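You operate a simulated robot arm through the tools that you are given. There is no shell and no other tool.

Carry out the task below with a simulated robot arm. There is one attempt and no reset: what you move stays moved.

JOB
Put things in order on the top of the packing bench. At the end: the green tube from the top of the packing bench is on the silver tray; the green pad stands where the yellow pad stood; the yellow pad stands where the silver nozzle stood; the silver nozzle from the top of the packing bench is on the white box (marked "RINGS"); whatever was shut is shut again. Leave all else as you found it, and nothing knocked over. Set down upright: nozzle.

The check looks at the end state, three seconds after you hand in, the way a careful person would. Anything else that was tipped, shoved, dropped, spilled or broken makes it a failure.

ROBOT AND FRAMES
A 7-joint arm with a two-finger gripper, fixed in place. Base frame: the origin is at the foot of the arm, x ahead of it, y to its left, z up; the work surface is at about z = 0.78. Units: m, degrees, N and s.
With the tool pointing down near the work surface it reaches from about 0.34 to 0.72 m from the base axis. Its first joint turns from -66.0 to 66.0 degrees. Payload 2.45 kg.
The tool frame sits at the grasp point between the pads (the TCP): z along the fingers, y along the line on which they close. The tips reach 0.026 m beyond it. Largest opening 0.096 m; the body of the gripper starts 0.069 m behind the TCP.
Orientation is that of the tool frame in the base frame, as a unit quaternion [w, x, y, z]. With the fingers straight down and closing along the base's y, the tool's x points along the base's -x, its y along +y and its z along -z.

CONTROLS
- The arm moves only by the tool step_arm. Its argument "commands" is a list of rows, each a list of 2 entries, a list of its own where there are three numbers: the shift along the base's x, y, z in units of 20 mm (1.0 is 20 mm), then the turn, a rotation vector about the base's x, y, z in units of 6 degrees (1.0 is 6 degrees). In form: [[[dx, dy, dz], [ax, ay, az]], ...]. A call has 1 to 20 rows; each row shifts and turns the commanded pose from where the row before left it. "jaw" is the finger opening in mm, from 0 to 96, set as the call begins (left out, the last holds). A call with a number of a shift or a turn outside -1 to 1 is refused whole. Rows are played at 5 a second. More than 0.05 m and 8.6 degrees between two rows, or a gripper value outside its range, and nothing of the call is played. Where a pose cannot be reached the arm comes as near as it can. A force on the tool above 40 N (or 10 N above the force at the start of the call, whichever is more), or a blocked arm, ends the call early, and 0.2 s more pass. Each finger halts on what it meets, pressing with about 23 N; the grip force reading is that of the motor and also rises with nothing between the fingers. The clock runs only during rows and for 0.2 s after the last one: add rows that do not move to give the fingers time. It gives the time, the measured TCP pose, the force on the tool (base axes), the opening and the grip force at its end, in the units of the frame above (readings bear some noise), with the torque about the TCP (base axes, N m) and any sound that the robot's microphone picked up.
- Cameras (640 x 400 px; columns grow to the right, rows downward): "scene" is fixed at [0.1617, -0.4003, 1.4065]; the picture's right is [0.76, -0.65, 0.00], its down [-0.48, -0.56, -0.67] and it looks along [0.44, 0.51, -0.74] (base axes); focal length 323 px, centre (320, 200). "wrist" rides on the gripper at [0.082, 0.003, -0.098] in the tool frame; the picture's right is [-0.04, 1.00, 0.00], its down [-0.73, -0.03, -0.68] and it looks along [-0.68, -0.03, 0.73] (tool axes); focal length 256 px, centre (320, 200). There is no depth. A picture from a camera that has moved, and an enlarged one, comes with that camera's place and axes in the base frame and with its lens.
- capture(camera): a new picture of that camera. It takes no simulated time.
- close_up(camera, box): a new picture of the part [left, top, right, bottom] of that camera's present view, enlarged. It takes no simulated time.
- job_done(): hands the job in; it is judged then, once.

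Nothing tells you positions but the pictures and the camera data. Unless the task says otherwise, let go and move clear before handing in.

The tools are called after "Emit:" by a JSON object that holds its "fn" and its "kwargs". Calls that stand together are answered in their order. step_arm: Moves the arm, as the interface text tells. Its arguments: {"type":"object","properties":{"commands":{"type":"array"},"jaw":{"type":"number"}},"required":["commands"]} The other tools are called the same way: capture (camera) takes a picture; close_up (camera, box) takes an enlarged picture of a part of a camera's view; job_done () hands the job in.

At the start:

```text
time_s: 0.0
tcp_pos: [0.3903, -0.2214, 1.1544]
ee_rot: [0.0, -0.001, 1.0, 0.0]
ft_force: [0.2, -0.8, -0.9]
torque: [0.02, -0.03, -0.02]
finger_gap: 0.0961
gripper_force: 0.1
```

scene: 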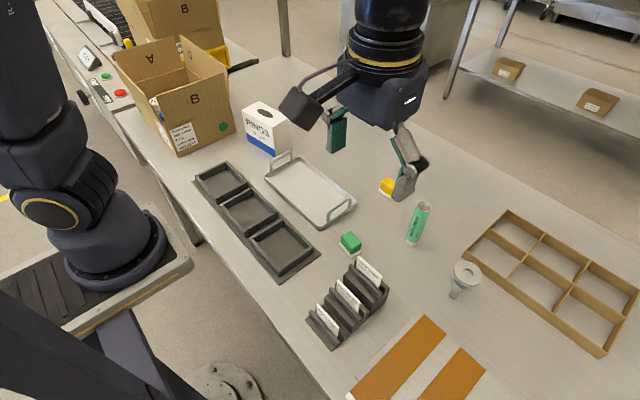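
wrist: 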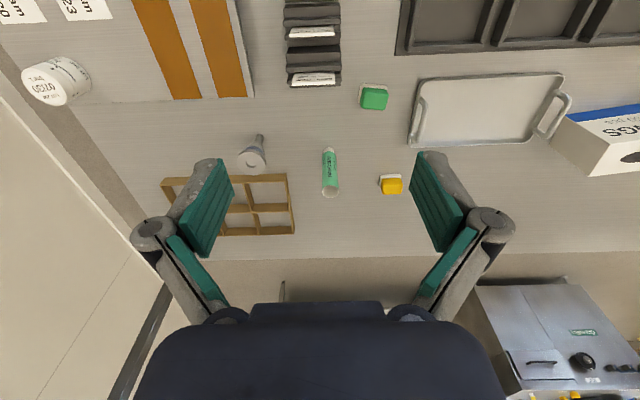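

I see the bench with a silver tray, green pad, yellow pad, green tube, silver nozzle and the RINGS box. I'll start with enlarged views so I can locate each item.

Emit:
{"fn": "close_up", "kwargs": {"camera": "scene", "box": [220, 80, 380, 180]}}

Emit:
{"fn": "close_up", "kwargs": {"camera": "scene", "box": [320, 160, 480, 260]}}

Emit:
{"fn": "close_up", "kwargs": {"camera": "scene", "box": [400, 220, 560, 320]}}

Emit:
{"fn": "close_up", "kwargs": {"camera": "wrist", "box": [220, 60, 420, 220]}}

Emit:
{"fn": "close_up", "kwargs": {"camera": "wrist", "box": [380, 40, 640, 200]}}

```text
4.00 times, centred on (300, 130) of scene
camera zoom: at [0.1617, -0.4003, 1.4065], right [0.76, -0.65, 0.0], down [-0.48, -0.56, -0.67], along [0.44, 0.51, -0.74], focal length 1290 px, centre (400, 480)
```

zoom: 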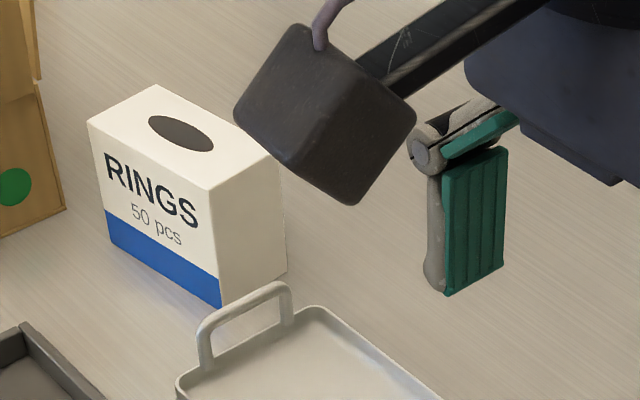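

```text
4.00 times, centred on (400, 210) of scene
camera zoom: at [0.1617, -0.4003, 1.4065], right [0.76, -0.65, 0.0], down [-0.48, -0.56, -0.67], along [0.44, 0.51, -0.74], focal length 1290 px, centre (0, 160)
```

zoom: 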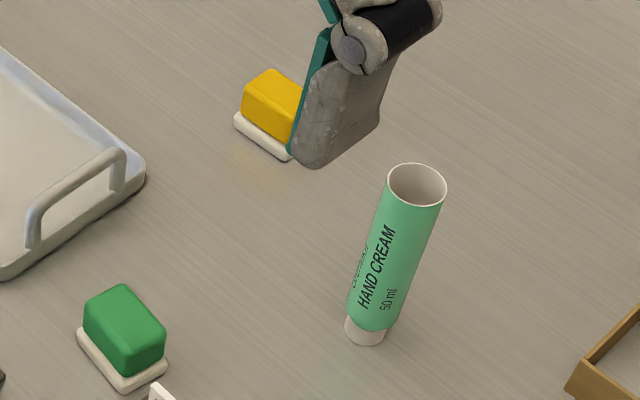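

```text
4.00 times, centred on (480, 270) of scene
camera zoom: at [0.1617, -0.4003, 1.4065], right [0.76, -0.65, 0.0], down [-0.48, -0.56, -0.67], along [0.44, 0.51, -0.74], focal length 1290 px, centre (-320, -80)
```

zoom: 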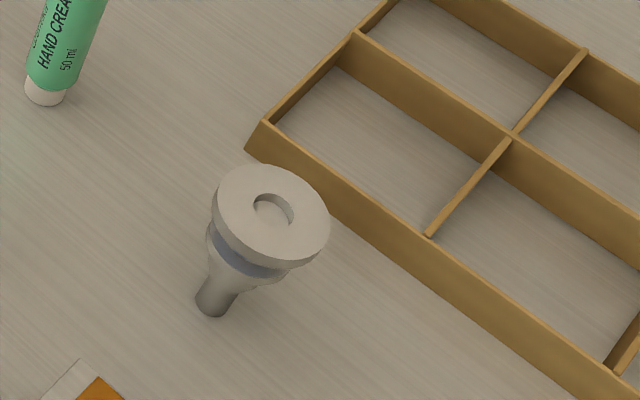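

```text
2.50 times, centred on (320, 140) of wrist
camera zoom: at [0.3081, -0.2167, 1.2524], right [0.04, 1.0, 0.0], down [0.73, -0.03, 0.68], along [0.68, -0.03, -0.73], focal length 640 px, centre (320, 350)
```

zoom: 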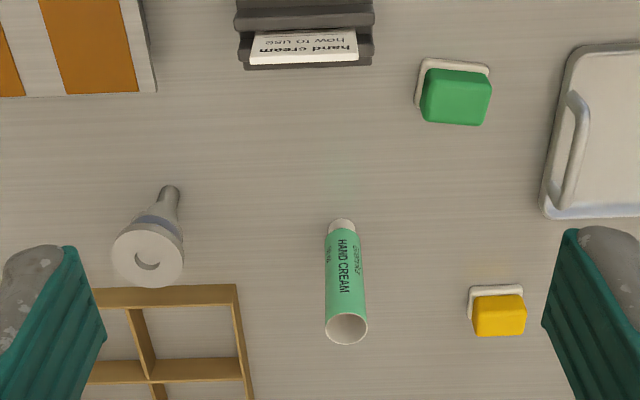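

```text
2.46 times, centred on (510, 120) of wrist
camera zoom: at [0.3081, -0.2167, 1.2524], right [0.04, 1.0, 0.0], down [0.73, -0.03, 0.68], along [0.68, -0.03, -0.73], focal length 630 px, centre (-148, 397)
```

zoom: 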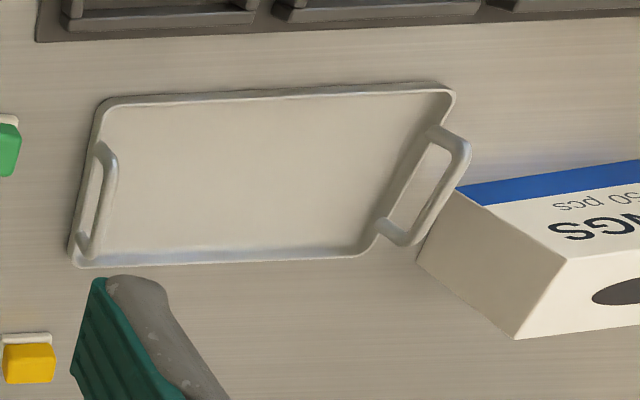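

The nozzle stands on its stem near (0.565, -0.352), the tube near (0.603, -0.212), the green pad near (0.486, -0.130) and the yellow pad near (0.69, -0.07). The RINGS box top is near (0.575, 0.31, 0.88). I'll move closer to the nozzle and check it before gripping.

Emit:
{"fn": "step_arm", "kwargs": {"commands": [[[0.4, -0.82, -0.9], [0, 0, 0]], [[0.4, -0.82, -0.9], [0, 0, 0]], [[0.4, -0.82, -0.9], [0, 0, 0]], [[0.4, -0.82, -0.9], [0, 0, 0]], [[0.4, -0.82, -0.9], [0, 0, 0]], [[0.4, -0.82, -0.9], [0, 0, 0]], [[0.4, -0.82, -0.9], [0, 0, 0]], [[0.4, -0.82, -0.9], [0, 0, 0]], [[0, 0, 0], [0, 0, 0]]], "jaw": 96}}

Emit:
{"fn": "capture", "kwargs": {"camera": "wrist"}}

Emit:
{"fn": "capture", "kwargs": {"camera": "scene"}}

```text
time_s: 2.0
tcp_pos: [0.4525, -0.3517, 1.0101]
ee_rot: [0.0, 0.0, 1.0, 0.001]
ft_force: [-0.3, -0.4, -1.5]
torque: [0.03, 0.01, 0.02]
finger_gap: 0.096
gripper_force: 0.0
```

```text
taken
camera wrist: at [0.3719, -0.3476, 1.1079], right [0.04, 1.0, 0.0], down [0.73, -0.03, 0.68], along [0.68, -0.03, -0.73], focal length 256 px, centre (320, 200)
```

wrist: 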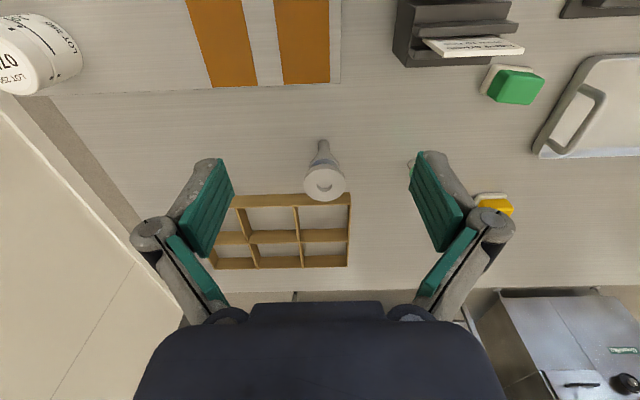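

```text
taken
```

scene: 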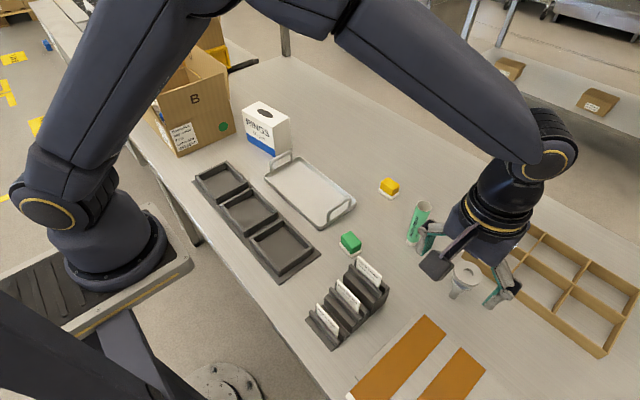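

Emit:
{"fn": "close_up", "kwargs": {"camera": "scene", "box": [220, 80, 380, 180]}}

Emit:
{"fn": "close_up", "kwargs": {"camera": "scene", "box": [320, 160, 440, 260]}}

Emit:
{"fn": "close_up", "kwargs": {"camera": "scene", "box": [420, 240, 500, 310]}}

Emit:
{"fn": "close_up", "kwargs": {"camera": "wrist", "box": [280, 120, 360, 220]}}

Emit:
{"fn": "close_up", "kwargs": {"camera": "wrist", "box": [450, 40, 610, 220]}}

```text
4.00 times, centred on (300, 130) of scene
camera zoom: at [0.1617, -0.4003, 1.4065], right [0.76, -0.65, 0.0], down [-0.48, -0.56, -0.67], along [0.44, 0.51, -0.74], focal length 1290 px, centre (400, 480)
```

zoom: 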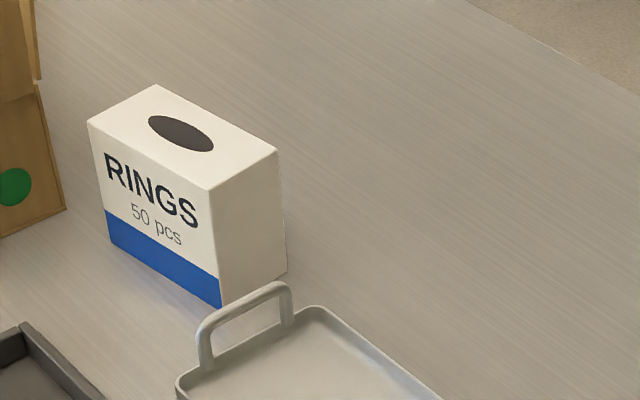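

```text
4.00 times, centred on (380, 210) of scene
camera zoom: at [0.1617, -0.4003, 1.4065], right [0.76, -0.65, 0.0], down [-0.48, -0.56, -0.67], along [0.44, 0.51, -0.74], focal length 1290 px, centre (80, 160)
```

zoom: 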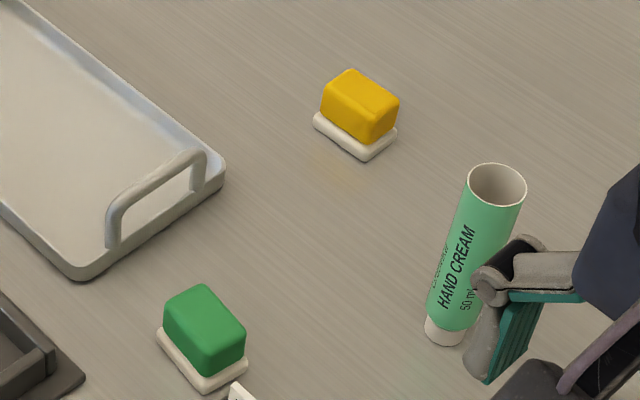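

```text
5.71 times, centred on (460, 275) of scene
camera zoom: at [0.1617, -0.4003, 1.4065], right [0.76, -0.65, 0.0], down [-0.48, -0.56, -0.67], along [0.44, 0.51, -0.74], focal length 1844 px, centre (-480, -229)
```

zoom: 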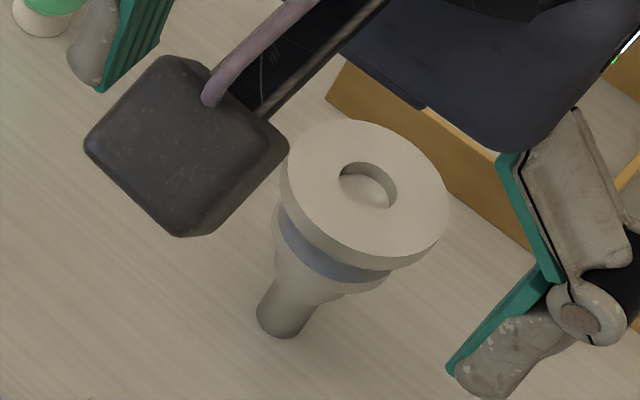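

```text
4.00 times, centred on (320, 170) of wrist
camera zoom: at [0.3719, -0.3476, 1.1079], right [0.04, 1.0, 0.0], down [0.73, -0.03, 0.68], along [0.68, -0.03, -0.73], focal length 1024 px, centre (320, 320)
```

zoom: 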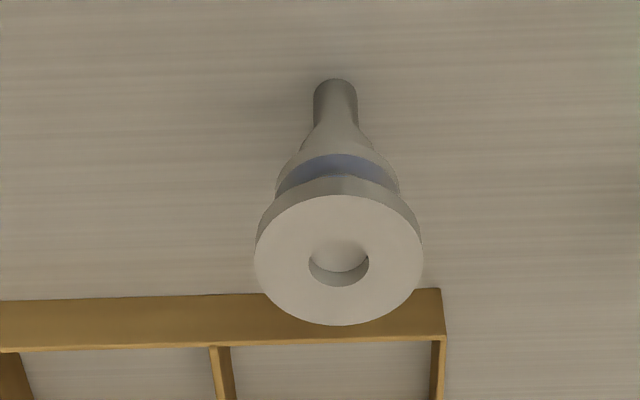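

```text
2.22 times, centred on (530, 130) of wrist
camera zoom: at [0.3719, -0.3476, 1.1079], right [0.04, 1.0, 0.0], down [0.73, -0.03, 0.68], along [0.68, -0.03, -0.73], focal length 569 px, centre (-147, 356)
```

zoom: 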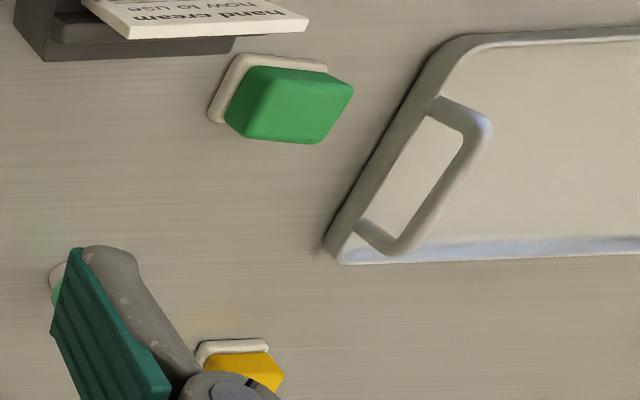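

The nozzle has a flange about 51 mm across with its top at about z = 0.869, centred near (0.5675, -0.3515). I'll move above it and check alignment before going down.

Emit:
{"fn": "step_arm", "kwargs": {"commands": [[[0.958, 0, -0.6], [0, 0, 0]], [[0.958, 0, -0.6], [0, 0, 0]], [[0.958, 0, -0.6], [0, 0, 0]], [[0.958, 0, -0.6], [0, 0, 0]], [[0.958, 0, -0.6], [0, 0, 0]], [[0.958, 0, -0.6], [0, 0, 0]], [[0, 0, 0], [0, 0, 0]]]}}

Emit:
{"fn": "capture", "kwargs": {"camera": "wrist"}}

Emit:
{"fn": "close_up", "kwargs": {"camera": "scene", "box": [380, 200, 540, 320]}}

```text
time_s: 3.6
tcp_pos: [0.5694, -0.3515, 0.9364]
ee_rot: [0.0, 0.0, 1.0, 0.0]
ft_force: [0.5, -0.1, 0.0]
torque: [-0.02, 0.0, 0.02]
finger_gap: 0.096
gripper_force: 0.1
```

```text
taken
camera wrist: at [0.4869, -0.3474, 1.0349], right [0.04, 1.0, 0.0], down [0.73, -0.03, 0.68], along [0.68, -0.03, -0.73], focal length 256 px, centre (320, 200)
```

wrist: 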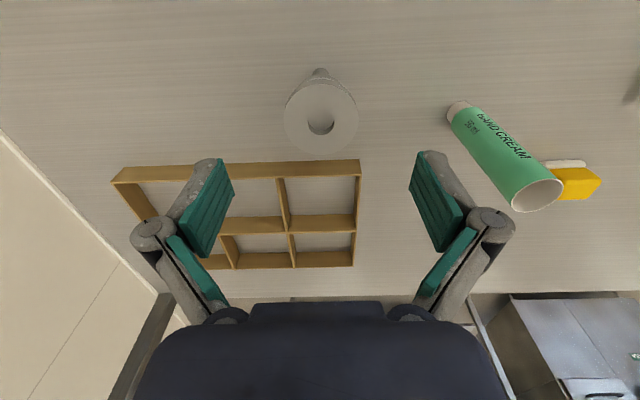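

```text
3.33 times, centred on (460, 260) of scene
camera zoom: at [0.1617, -0.4002, 1.4065], right [0.76, -0.65, 0.0], down [-0.48, -0.56, -0.67], along [0.44, 0.51, -0.74], focal length 1075 px, centre (-147, 0)
```

zoom: 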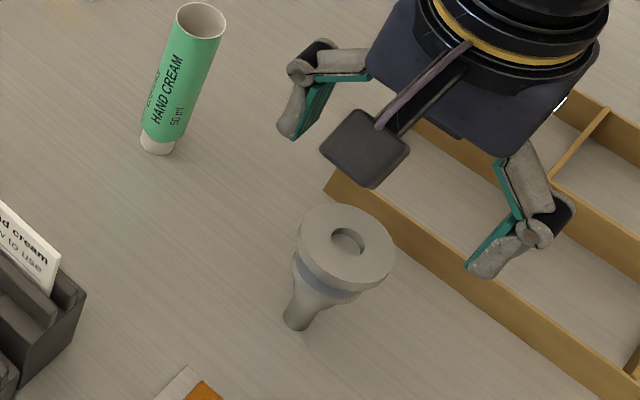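

Emit:
{"fn": "close_up", "kwargs": {"camera": "wrist", "box": [270, 50, 370, 170]}}

Emit:
{"fn": "close_up", "kwargs": {"camera": "scene", "box": [430, 240, 500, 290]}}

```text
3.33 times, centred on (320, 110) of wrist
camera zoom: at [0.4869, -0.3474, 1.0349], right [0.04, 1.0, 0.0], down [0.73, -0.03, 0.68], along [0.68, -0.03, -0.73], focal length 853 px, centre (320, 500)
```

zoom: 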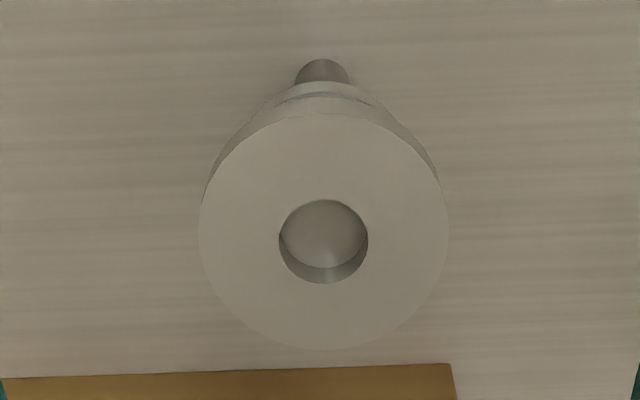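

```text
8.00 times, centred on (465, 265) of scene
camera zoom: at [0.1617, -0.4002, 1.4065], right [0.76, -0.65, 0.0], down [-0.48, -0.56, -0.67], along [0.44, 0.51, -0.74], focal length 2581 px, centre (-840, -320)
```

zoom: 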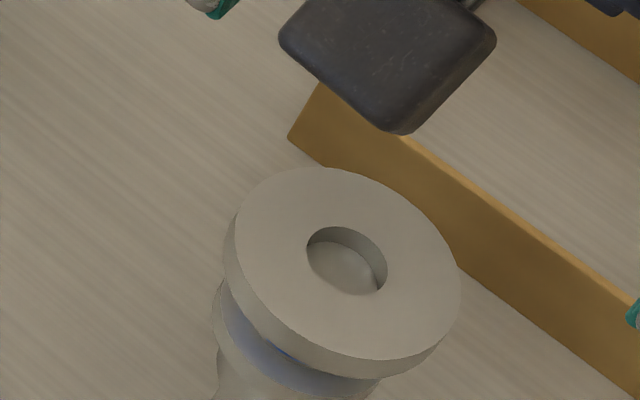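

The flange centre works out at about (0.568, -0.3505). I'll go down around it with the jaws partly closed and look again before gripping.

Emit:
{"fn": "step_arm", "kwargs": {"commands": [[[0, 0.05, 0], [0, 0, 0]], [[-0.05, 0, 0], [0, 0, 0]], [[0, 0, -0.75], [0, 0, 0]], [[0, 0, -0.75], [0, 0, 0]], [[0, 0, -0.75], [0, 0, 0]], [[0, 0, -0.75], [0, 0, 0]], [[0, 0, -0.72], [0, 0, 0]], [[0, 0, 0], [0, 0, 0]]], "jaw": 72}}

Emit:
{"fn": "capture", "kwargs": {"camera": "wrist"}}

Emit:
{"fn": "close_up", "kwargs": {"camera": "scene", "box": [400, 200, 520, 310]}}

```text
time_s: 5.4
tcp_pos: [0.5687, -0.3492, 0.8626]
ee_rot: [0.0, 0.0, 1.0, 0.001]
ft_force: [0.4, -0.8, 0.6]
torque: [-0.02, -0.01, -0.06]
finger_gap: 0.072
gripper_force: 0.0
```

```text
taken
camera wrist: at [0.487, -0.3462, 0.961], right [0.04, 1.0, 0.0], down [0.73, -0.03, 0.68], along [0.68, -0.03, -0.73], focal length 256 px, centre (320, 200)
```

wrist: 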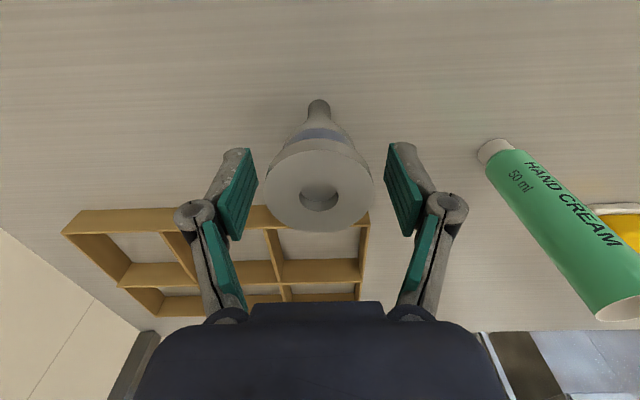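

```text
3.64 times, centred on (460, 255) of scene
camera zoom: at [0.1617, -0.4003, 1.4065], right [0.76, -0.65, 0.0], down [-0.48, -0.56, -0.67], along [0.44, 0.51, -0.74], focal length 1173 px, centre (-189, 0)
```

zoom: 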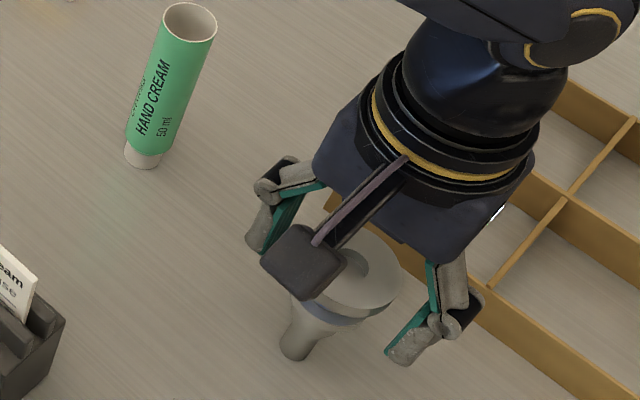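

The jaws straddle the flange and are about 1 mm too far in +y. I'll correct that and close.

Emit:
{"fn": "step_arm", "kwargs": {"commands": [[[0, -0.05, 0], [0, 0, 0]], [[0, 0, 0], [0, 0, 0]], [[0, 0, 0], [0, 0, 0]], [[0, 0, 0], [0, 0, 0]], [[0, 0, 0], [0, 0, 0]]], "jaw": 56}}

Emit:
{"fn": "capture", "kwargs": {"camera": "wrist"}}

```text
time_s: 6.6
tcp_pos: [0.5677, -0.3505, 0.8635]
ee_rot: [0.001, 0.001, 1.0, 0.0]
ft_force: [0.1, 0.0, 0.1]
torque: [0.0, -0.01, -0.01]
finger_gap: 0.0559
gripper_force: 0.1
```

```text
taken
camera wrist: at [0.4866, -0.3471, 0.9615], right [0.04, 1.0, 0.0], down [0.73, -0.03, 0.68], along [0.68, -0.03, -0.73], focal length 256 px, centre (320, 200)
```

wrist: 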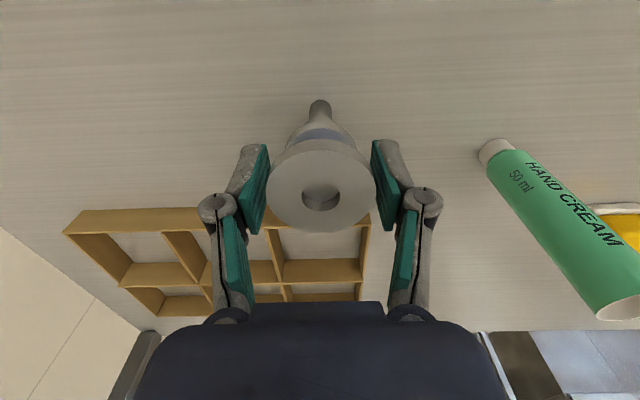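

The fingers sit evenly around the flange, so I'll close on it now.

Emit:
{"fn": "step_arm", "kwargs": {"commands": [[[0, 0, 0], [0, 0, 0]], [[0, 0, 0], [0, 0, 0]], [[0, 0, 0], [0, 0, 0]], [[0, 0, 0], [0, 0, 0]]], "jaw": 44}}

Emit:
{"fn": "capture", "kwargs": {"camera": "wrist"}}

Emit:
{"fn": "close_up", "kwargs": {"camera": "scene", "box": [400, 200, 520, 310]}}

```text
time_s: 7.6
tcp_pos: [0.5686, -0.3505, 0.8626]
ee_rot: [0.0, 0.0, 1.0, 0.0]
ft_force: [0.4, -0.2, 2.1]
torque: [0.03, 0.03, 0.01]
finger_gap: 0.0476
gripper_force: 23.2
```

```text
taken
camera wrist: at [0.4866, -0.3472, 0.9616], right [0.04, 1.0, 0.0], down [0.73, -0.03, 0.68], along [0.68, -0.03, -0.73], focal length 256 px, centre (320, 200)
```

wrist: 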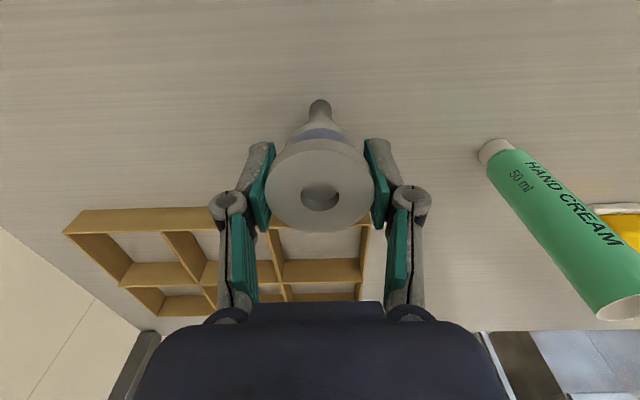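

```text
3.64 times, centred on (460, 255) of scene
camera zoom: at [0.1616, -0.4002, 1.4065], right [0.76, -0.65, 0.0], down [-0.48, -0.56, -0.67], along [0.44, 0.51, -0.74], focal length 1173 px, centre (-189, 0)
```

zoom: 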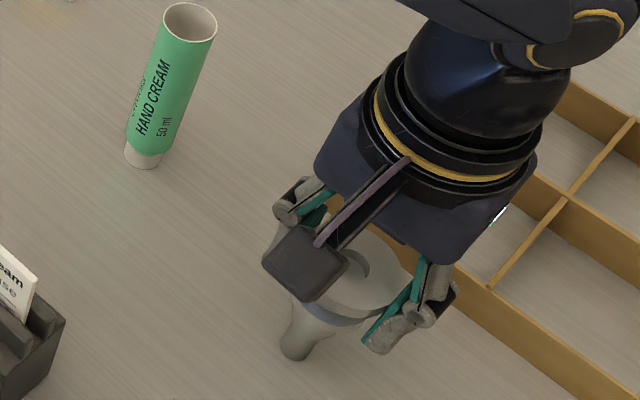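

It's gripped at 47.6 mm with 23 N. I'll lift straight up and check how it hangs.

Emit:
{"fn": "step_arm", "kwargs": {"commands": [[[0, 0, 0.4], [0, 0, 0]], [[0, 0, 0.6], [0, 0, 0]], [[0, 0, 0.8], [0, 0, 0]], [[0, 0, 0.8], [0, 0, 0]], [[0, 0, 0.8], [0, 0, 0]], [[0, 0, 0.8], [0, 0, 0]], [[0, 0, 0.8], [0, 0, 0]], [[0, 0, 0.8], [0, 0, 0]], [[0, 0, 0.8], [0, 0, 0]], [[0, 0, 0.8], [0, 0, 0]], [[0, 0, 0.8], [0, 0, 0]], [[0, 0, 0.6], [0, 0, 0]], [[0, 0, 0], [0, 0, 0]]]}}

Emit:
{"fn": "capture", "kwargs": {"camera": "wrist"}}

Emit:
{"fn": "capture", "kwargs": {"camera": "scene"}}

```text
time_s: 10.4
tcp_pos: [0.5682, -0.3503, 1.0391]
ee_rot: [0.001, 0.001, 1.0, 0.0]
ft_force: [-0.6, 0.5, -1.6]
torque: [-0.03, 0.0, 0.01]
finger_gap: 0.0477
gripper_force: 23.2
```

```text
taken
camera wrist: at [0.4866, -0.3473, 1.1379], right [0.04, 1.0, 0.0], down [0.73, -0.03, 0.68], along [0.68, -0.03, -0.73], focal length 256 px, centre (320, 200)
```

wrist: 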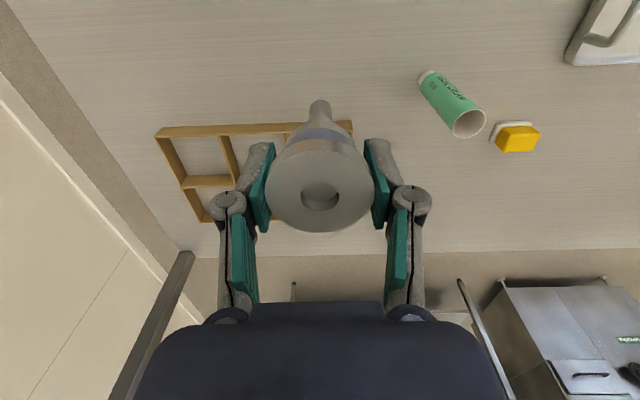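

```text
taken
```

scene: 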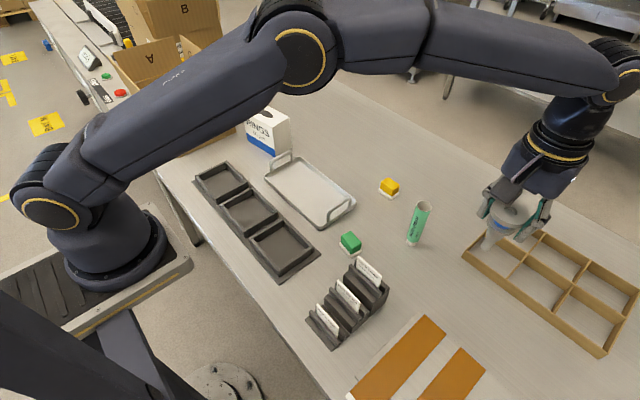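

The nozzle is held upright. The RINGS box top spans roughly (0.53–0.61, 0.25–0.38) at about z = 0.885 with an oval in the middle. I'll carry the nozzle high over the bench and look at the box on the way.

Emit:
{"fn": "step_arm", "kwargs": {"commands": [[[0, 0, 1], [0, 0, 0]], [[0, 0, 1], [0, 0, 0]], [[-0.1, 0.6, 0], [0, 0, 0]], [[-0.1, 1, 0], [0, 0, 0]], [[-0.1, 1, 0], [0, 0, 0]], [[-0.1, 1, 0], [0, 0, 0]], [[-0.1, 1, 0], [0, 0, 0]], [[-0.1, 1, 0], [0, 0, 0]], [[-0.1, 1, 0], [0, 0, 0]], [[-0.1, 1, 0], [0, 0, 0]], [[-0.1, 1, 0], [0, 0, 0]], [[-0.1, 1, 0], [0, 0, 0]], [[-0.1, 1, 0], [0, 0, 0]], [[-0.1, 1, 0], [0, 0, 0]], [[-0.1, 1, 0], [0, 0, 0]], [[-0.1, 1, 0], [0, 0, 0]], [[-0.1, 1, 0], [0, 0, 0]], [[-0.1, 1, 0], [0, 0, 0]], [[-0.1, 1, 0], [0, 0, 0]], [[-0.1, 0.5, 0], [0, 0, 0]]]}}

Emit:
{"fn": "capture", "kwargs": {"camera": "wrist"}}

Emit:
{"fn": "capture", "kwargs": {"camera": "scene"}}

```text
time_s: 14.6
tcp_pos: [0.5307, -0.0094, 1.0793]
ee_rot: [0.0, 0.0, 1.0, 0.001]
ft_force: [-0.3, 0.0, -1.3]
torque: [0.05, 0.02, -0.02]
finger_gap: 0.0482
gripper_force: 22.9
```

```text
taken
camera wrist: at [0.4492, -0.0062, 1.1777], right [0.04, 1.0, 0.0], down [0.73, -0.03, 0.68], along [0.68, -0.03, -0.73], focal length 256 px, centre (320, 200)
```

wrist: 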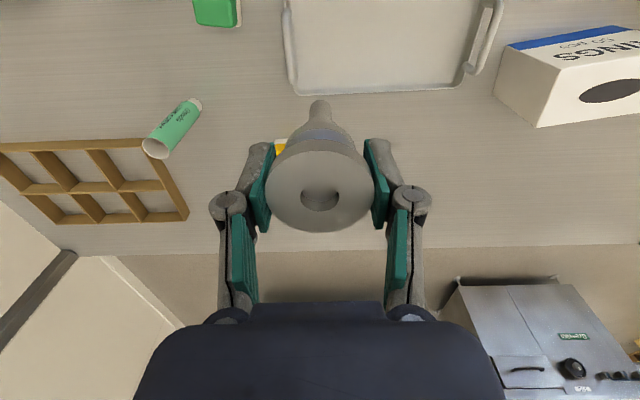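

```text
taken
```

scene: 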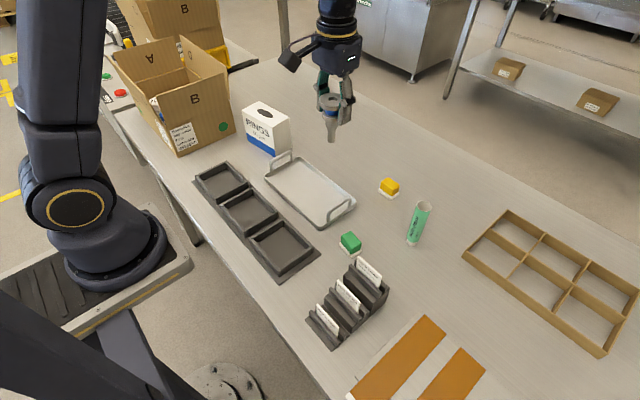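

Emit:
{"fn": "step_arm", "kwargs": {"commands": [[[-0.1, 0.6, 0], [0, 0, 0]], [[-0.1, 1, 0], [0, 0, 0]], [[-0.1, 1, 0], [0, 0, 0]], [[-0.1, 1, 0], [0, 0, 0]], [[-0.1, 1, 0], [0, 0, 0]], [[-0.1, 1, 0], [0, 0, 0]], [[-0.1, 1, 0], [0, 0, 0]], [[-0.1, 1, 0], [0, 0, 0]], [[-0.1, 1, 0], [0, 0, 0]], [[-0.1, 1, 0], [0, 0, 0]], [[-0.1, 0.9, 0], [0, 0, 0]], [[0, 0, 0], [0, 0, 0]]]}}

Emit:
{"fn": "capture", "kwargs": {"camera": "wrist"}}

Emit:
{"fn": "close_up", "kwargs": {"camera": "wrist", "box": [330, 40, 530, 200]}}

Emit:
{"fn": "capture", "kwargs": {"camera": "scene"}}

```text
time_s: 17.2
tcp_pos: [0.51, 0.2029, 1.0783]
ee_rot: [0.0, -0.001, 1.0, 0.0]
ft_force: [-0.1, 0.3, -2.4]
torque: [-0.02, 0.0, -0.03]
finger_gap: 0.0478
gripper_force: 23.1
```

```text
taken
camera wrist: at [0.4291, 0.2058, 1.177], right [0.04, 1.0, 0.0], down [0.73, -0.03, 0.68], along [0.68, -0.03, -0.73], focal length 256 px, centre (320, 200)
```

wrist: 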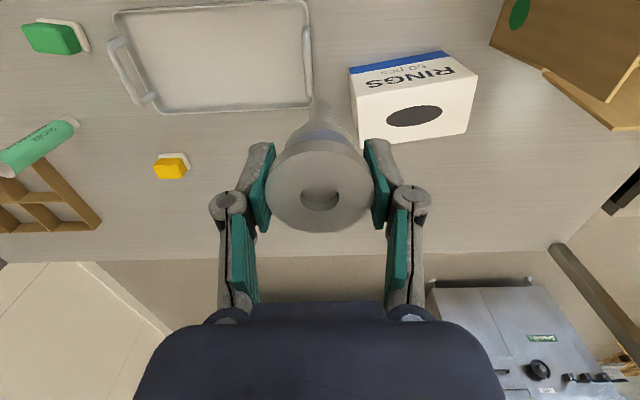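

```text
2.50 times, centred on (430, 120) of wrist
camera zoom: at [0.4291, 0.2058, 1.177], right [0.04, 1.0, 0.0], down [0.73, -0.03, 0.68], along [0.68, -0.03, -0.73], focal length 640 px, centre (45, 400)
```

zoom: 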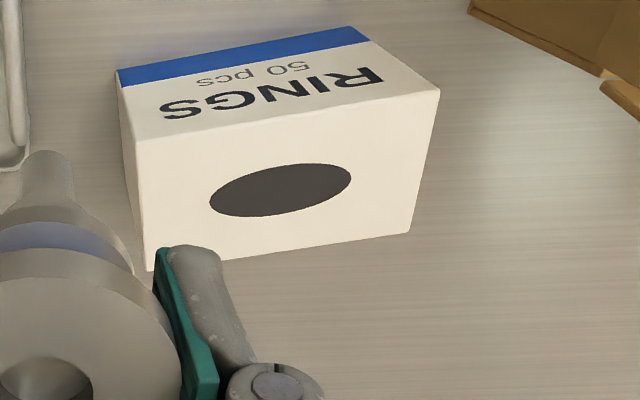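

```text
taken
```

scene: 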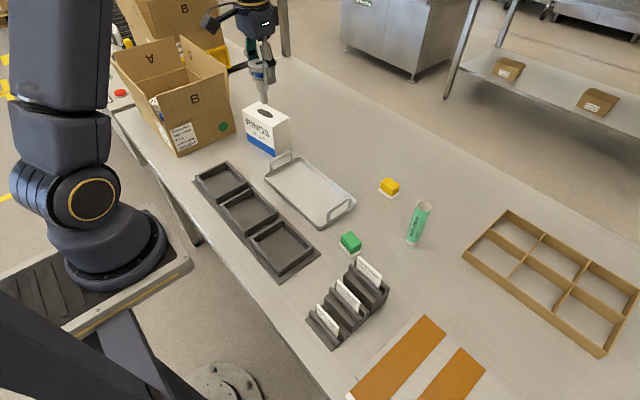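

The oval on the box is a flat marking, and I'll still set the nozzle on the plain strip at the near end, around (0.574, 0.264), with the top at about z = 0.889. I'll move above that spot first.

Emit:
{"fn": "step_arm", "kwargs": {"commands": [[[0.66, 0.62, -0.3], [0, 0, 0]], [[0.66, 0.62, -0.3], [0, 0, 0]], [[0.66, 0.62, -0.3], [0, 0, 0]], [[0.66, 0.62, -0.3], [0, 0, 0]], [[0.66, 0.62, -0.3], [0, 0, 0]], [[0, 0, -0.4], [0, 0, 0]], [[0, 0, -0.4], [0, 0, 0]], [[0, 0, 0], [0, 0, 0]]]}}

Emit:
{"fn": "capture", "kwargs": {"camera": "wrist"}}

Emit:
{"fn": "close_up", "kwargs": {"camera": "scene", "box": [220, 40, 340, 170]}}

```text
time_s: 19.0
tcp_pos: [0.5754, 0.2621, 1.032]
ee_rot: [0.001, 0.0, 1.0, 0.0]
ft_force: [0.2, 0.5, -2.2]
torque: [-0.03, -0.01, -0.04]
finger_gap: 0.0479
gripper_force: 23.4
```

```text
taken
camera wrist: at [0.4946, 0.2659, 1.1306], right [0.04, 1.0, 0.0], down [0.73, -0.03, 0.68], along [0.68, -0.03, -0.73], focal length 256 px, centre (320, 200)
```

wrist: 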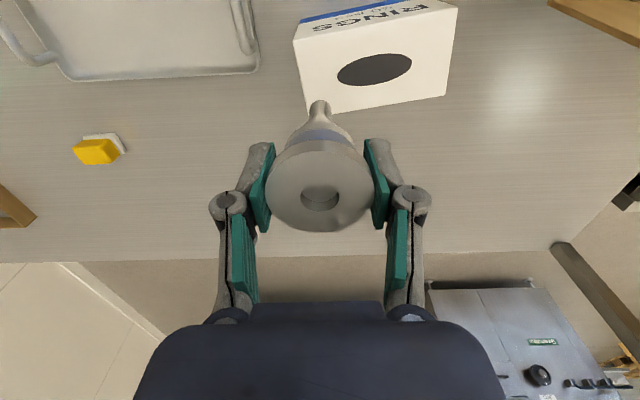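

```text
3.08 times, centred on (280, 105) of scene
camera zoom: at [0.1617, -0.4002, 1.4065], right [0.76, -0.65, 0.0], down [-0.48, -0.56, -0.67], along [0.44, 0.51, -0.74], focal length 993 px, centre (443, 492)
```

zoom: 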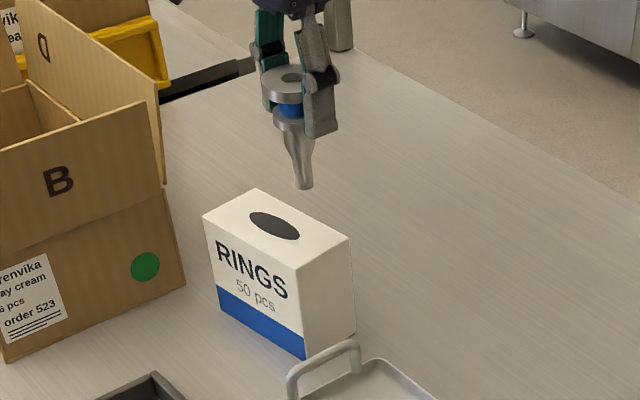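

The nozzle is over the strip. I'll lower it close to the surface and check from both cameras.

Emit:
{"fn": "step_arm", "kwargs": {"commands": [[[0, 0.15, -0.5], [0, 0, 0]], [[0, 0, -0.6], [0, 0, 0]], [[0, 0, -0.6], [0, 0, 0]], [[0, 0, -0.6], [0, 0, 0]], [[0, 0, 0], [0, 0, 0]]]}}

Emit:
{"fn": "close_up", "kwargs": {"camera": "wrist", "box": [240, 40, 480, 200]}}

Emit:
{"fn": "close_up", "kwargs": {"camera": "scene", "box": [220, 60, 320, 170]}}

```text
time_s: 20.2
tcp_pos: [0.5757, 0.2642, 0.9873]
ee_rot: [0.001, 0.0, 1.0, 0.0]
ft_force: [0.2, 0.3, -2.2]
torque: [0.0, 0.01, 0.0]
finger_gap: 0.0478
gripper_force: 22.9
```

```text
2.50 times, centred on (360, 120) of wrist
camera zoom: at [0.4939, 0.2685, 1.0852], right [0.04, 1.0, 0.0], down [0.73, -0.03, 0.68], along [0.68, -0.03, -0.73], focal length 640 px, centre (220, 400)
```

zoom: 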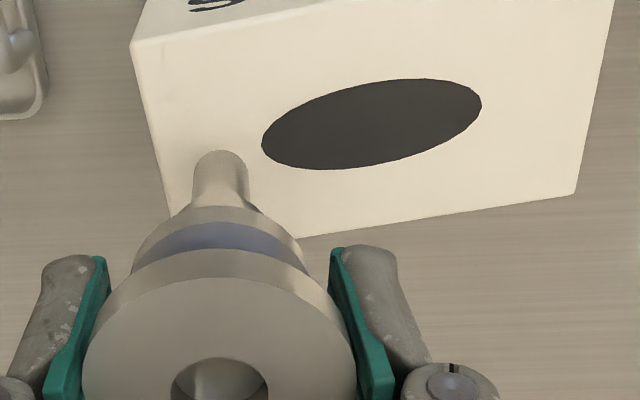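

```text
3.64 times, centred on (270, 115) of scene
camera zoom: at [0.1617, -0.4002, 1.4065], right [0.76, -0.65, 0.0], down [-0.48, -0.56, -0.67], along [0.44, 0.51, -0.74], focal length 1173 px, centre (502, 509)
```

zoom: 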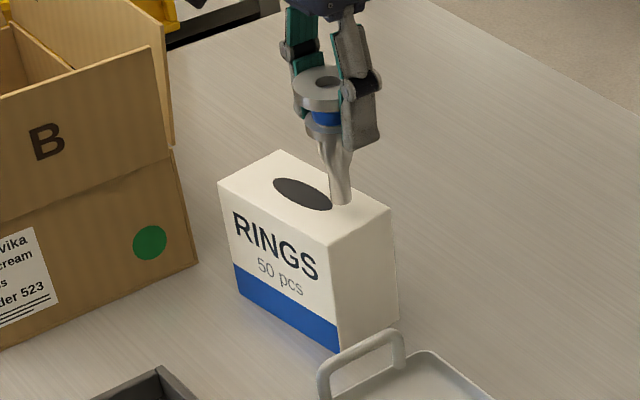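

The stem lines up with the plain strip and is about 15 mm above it. I'll lower in small steps and watch the force for contact.

Emit:
{"fn": "step_arm", "kwargs": {"commands": [[[0, 0, -0.3], [0, 0, 0]], [[0, 0, -0.2], [0, 0, 0]], [[0, 0, -0.05], [0, 0, 0]], [[0, 0, 0], [0, 0, 0]]]}}

Emit:
{"fn": "close_up", "kwargs": {"camera": "scene", "box": [220, 60, 320, 170]}}

Emit:
{"fn": "close_up", "kwargs": {"camera": "wrist", "box": [240, 40, 480, 200]}}

```text
time_s: 21.2
tcp_pos: [0.5755, 0.2644, 0.9768]
ee_rot: [0.0, 0.0, 1.0, 0.0]
ft_force: [0.0, 0.3, -1.9]
torque: [0.03, 0.0, 0.02]
finger_gap: 0.048
gripper_force: 22.8
```

```text
3.64 times, centred on (270, 115) of scene
camera zoom: at [0.1617, -0.4002, 1.4065], right [0.76, -0.65, 0.0], down [-0.48, -0.56, -0.67], along [0.44, 0.51, -0.74], focal length 1173 px, centre (502, 509)
```

zoom: 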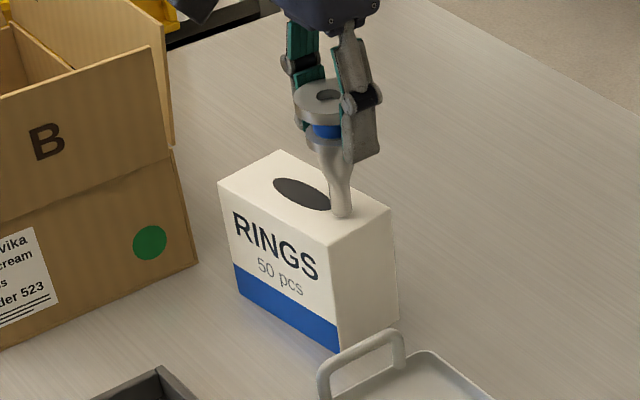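

```text
2.50 times, centred on (360, 120) of wrist
camera zoom: at [0.4934, 0.2689, 1.0752], right [0.04, 1.0, 0.0], down [0.73, -0.03, 0.68], along [0.68, -0.03, -0.73], focal length 640 px, centre (220, 400)
```

zoom: 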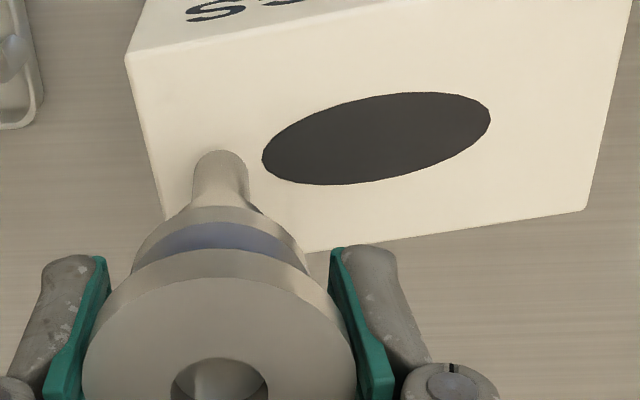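

Emit:
{"fn": "step_arm", "kwargs": {"commands": [[[0, 0, -0.05], [0, 0, 0]], [[0, 0, -0.05], [0, 0, 0]], [[0, 0, -0.05], [0, 0, 0]], [[0, 0, 0], [0, 0, 0]]]}}

Emit:
{"fn": "close_up", "kwargs": {"camera": "scene", "box": [250, 80, 300, 150]}}

```text
time_s: 22.2
tcp_pos: [0.5763, 0.2662, 0.9733]
ee_rot: [0.0, 0.0, 1.0, 0.0]
ft_force: [0.1, 0.8, -2.8]
torque: [0.01, 0.01, 0.01]
finger_gap: 0.0479
gripper_force: 22.7
```

```text
5.71 times, centred on (275, 115) of scene
camera zoom: at [0.1617, -0.4002, 1.4065], right [0.76, -0.65, 0.0], down [-0.48, -0.56, -0.67], along [0.44, 0.51, -0.74], focal length 1844 px, centre (577, 686)
```

zoom: 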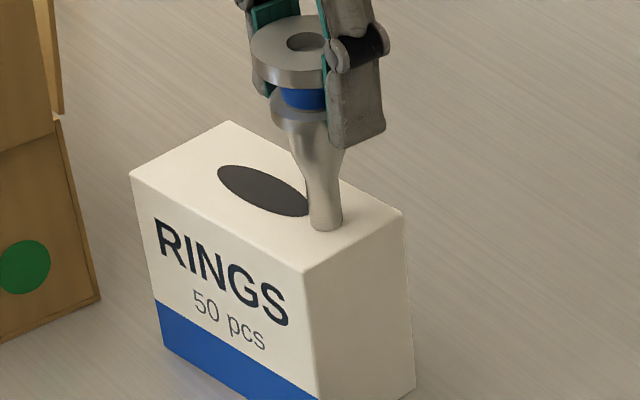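

Emit:
{"fn": "step_arm", "kwargs": {"commands": [[[0, 0, -0.05], [0, 0, 0]], [[0, 0, -0.05], [0, 0, 0]], [[0, 0, 0], [0, 0, 0]]]}}

Emit:
{"fn": "close_up", "kwargs": {"camera": "scene", "box": [250, 80, 300, 150]}}

```text
time_s: 23.0
tcp_pos: [0.5754, 0.2643, 0.9721]
ee_rot: [0.001, 0.0, 1.0, 0.001]
ft_force: [-2.3, 0.4, 11.0]
torque: [0.05, 0.21, -0.04]
finger_gap: 0.0479
gripper_force: 23.0
```

```text
5.71 times, centred on (275, 115) of scene
camera zoom: at [0.1614, -0.4003, 1.4065], right [0.76, -0.65, 0.0], down [-0.48, -0.56, -0.67], along [0.44, 0.51, -0.74], focal length 1844 px, centre (577, 686)
```

zoom: 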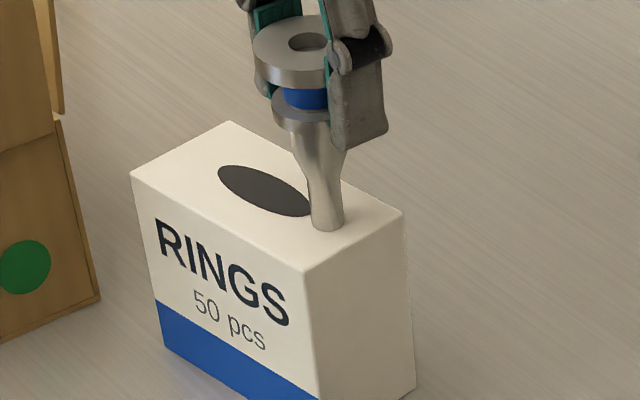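

The stem has touched the box top, with force up to about 11 N. I'll ease off slightly before letting go so nothing springs.

Emit:
{"fn": "step_arm", "kwargs": {"commands": [[[0, 0, 0.035], [0, 0, 0]], [[0, 0, 0], [0, 0, 0]]]}}

```text
time_s: 23.6
tcp_pos: [0.5768, 0.266, 0.9721]
ee_rot: [0.001, 0.0, 1.0, 0.0]
ft_force: [2.5, 2.5, 6.8]
torque: [0.13, -0.19, 0.04]
finger_gap: 0.0479
gripper_force: 23.1
```

Emit:
{"fn": "step_arm", "kwargs": {"commands": [[[0, 0, 0.02], [0, 0, 0]], [[0, 0, 0], [0, 0, 0]], [[0, 0, 0], [0, 0, 0]]]}}

Emit:
{"fn": "capture", "kwargs": {"camera": "wrist"}}

```text
time_s: 24.4
tcp_pos: [0.5746, 0.2645, 0.9724]
ee_rot: [0.0, 0.0, 1.0, 0.001]
ft_force: [2.8, -0.5, 5.9]
torque: [-0.03, -0.26, 0.02]
finger_gap: 0.0477
gripper_force: 23.4
```

```text
taken
camera wrist: at [0.494, 0.2689, 1.0708], right [0.04, 1.0, 0.0], down [0.73, -0.03, 0.68], along [0.68, -0.03, -0.73], focal length 256 px, centre (320, 200)
```

wrist: 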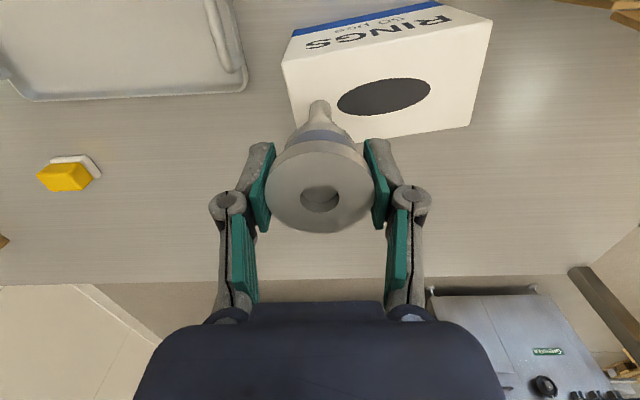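

Emit:
{"fn": "step_arm", "kwargs": {"commands": [[[0, 0, 0.02], [0, 0, 0]], [[0, 0, 0], [0, 0, 0]], [[0, 0, 0], [0, 0, 0]]]}}

```text
time_s: 25.2
tcp_pos: [0.5746, 0.2654, 0.9725]
ee_rot: [-0.001, 0.001, 1.0, -0.001]
ft_force: [-0.3, -0.3, -0.8]
torque: [-0.04, -0.01, 0.01]
finger_gap: 0.0477
gripper_force: 22.9
```

The nozzle now rests on the box with almost no force, so I'll open the jaws.

Emit:
{"fn": "step_arm", "kwargs": {"commands": [[[0, 0, 0], [0, 0, 0]], [[0, 0, 0], [0, 0, 0]], [[0, 0, 0], [0, 0, 0]]], "jaw": 60}}

Emit:
{"fn": "capture", "kwargs": {"camera": "wrist"}}

Emit:
{"fn": "close_up", "kwargs": {"camera": "scene", "box": [250, 80, 300, 150]}}

```text
time_s: 26.0
tcp_pos: [0.5754, 0.2658, 0.9727]
ee_rot: [0.001, 0.0, 1.0, 0.0]
ft_force: [0.3, -0.3, -0.3]
torque: [0.01, 0.03, 0.0]
finger_gap: 0.06
gripper_force: 0.0
```

```text
taken
camera wrist: at [0.4943, 0.2692, 1.0716], right [0.04, 1.0, 0.0], down [0.73, -0.03, 0.68], along [0.68, -0.03, -0.73], focal length 256 px, centre (320, 200)
```

wrist: 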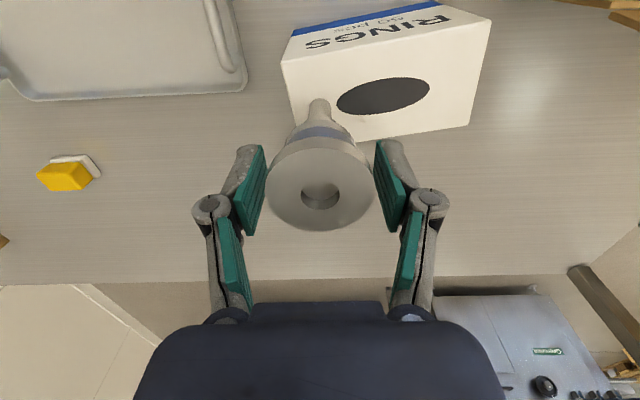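

```text
5.71 times, centred on (275, 115) of scene
camera zoom: at [0.1617, -0.4003, 1.4065], right [0.76, -0.65, 0.0], down [-0.48, -0.56, -0.67], along [0.44, 0.51, -0.74], focal length 1844 px, centre (577, 686)
```

zoom: 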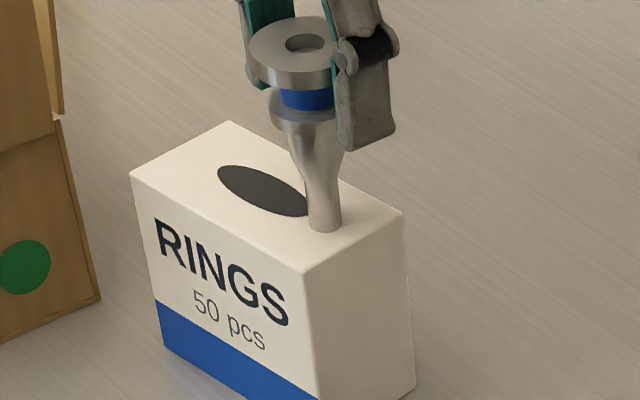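

The nozzle stands by itself. I'll open wider, rise straight up and check.

Emit:
{"fn": "step_arm", "kwargs": {"commands": [[[0, 0, 0], [0, 0, 0]], [[0, 0, 0], [0, 0, 0]], [[0, 0, 0.5], [0, 0, 0]], [[0, 0, 1], [0, 0, 0]], [[0, 0, 1], [0, 0, 0]], [[0, 0, 1], [0, 0, 0]], [[0, 0, 1], [0, 0, 0]], [[0, 0, 1], [0, 0, 0]]], "jaw": 90}}

Emit:
{"fn": "capture", "kwargs": {"camera": "wrist"}}

Emit:
{"fn": "capture", "kwargs": {"camera": "scene"}}

Emit:
{"fn": "close_up", "kwargs": {"camera": "scene", "box": [220, 70, 320, 170]}}

```text
time_s: 27.8
tcp_pos: [0.5769, 0.2656, 1.0831]
ee_rot: [0.0, 0.001, 1.0, 0.001]
ft_force: [-0.4, 0.6, 0.1]
torque: [-0.01, -0.03, 0.04]
finger_gap: 0.0902
gripper_force: 0.2
```

```text
taken
camera wrist: at [0.4939, 0.2686, 1.1816], right [0.04, 1.0, 0.0], down [0.73, -0.03, 0.68], along [0.68, -0.03, -0.73], focal length 256 px, centre (320, 200)
```

wrist: 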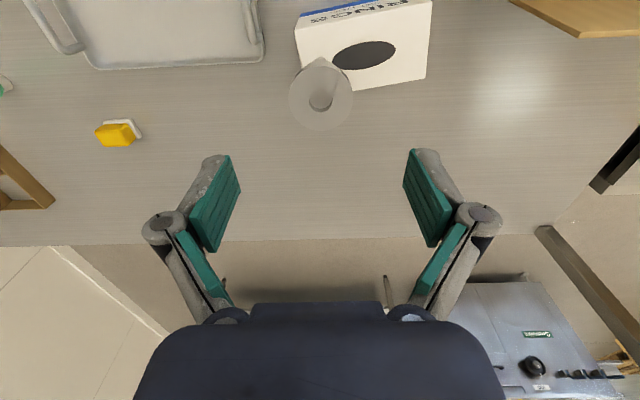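

```text
taken
```

scene: 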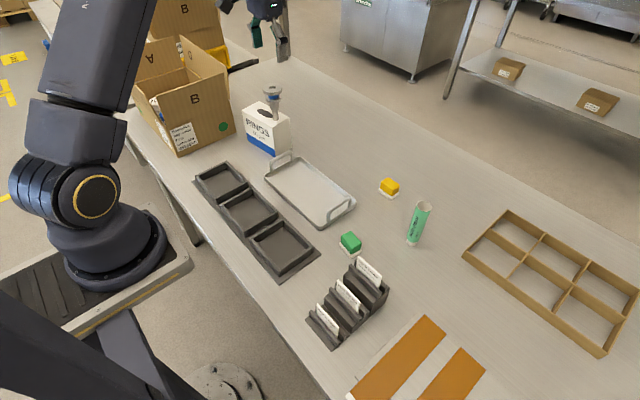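

```text
4.00 times, centred on (270, 120) of scene
camera zoom: at [0.1617, -0.4003, 1.4065], right [0.76, -0.65, 0.0], down [-0.48, -0.56, -0.67], along [0.44, 0.51, -0.74], focal length 1290 px, centre (520, 520)
```

zoom: 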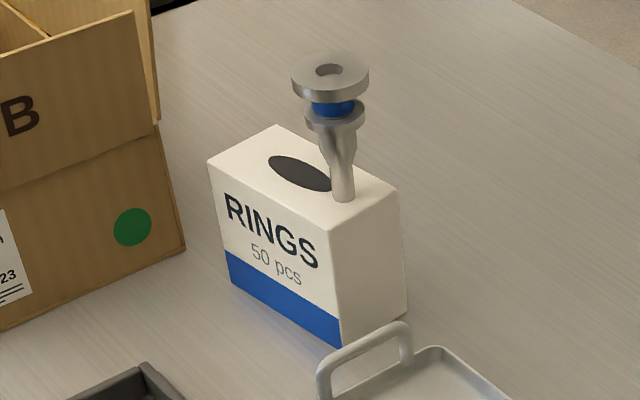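

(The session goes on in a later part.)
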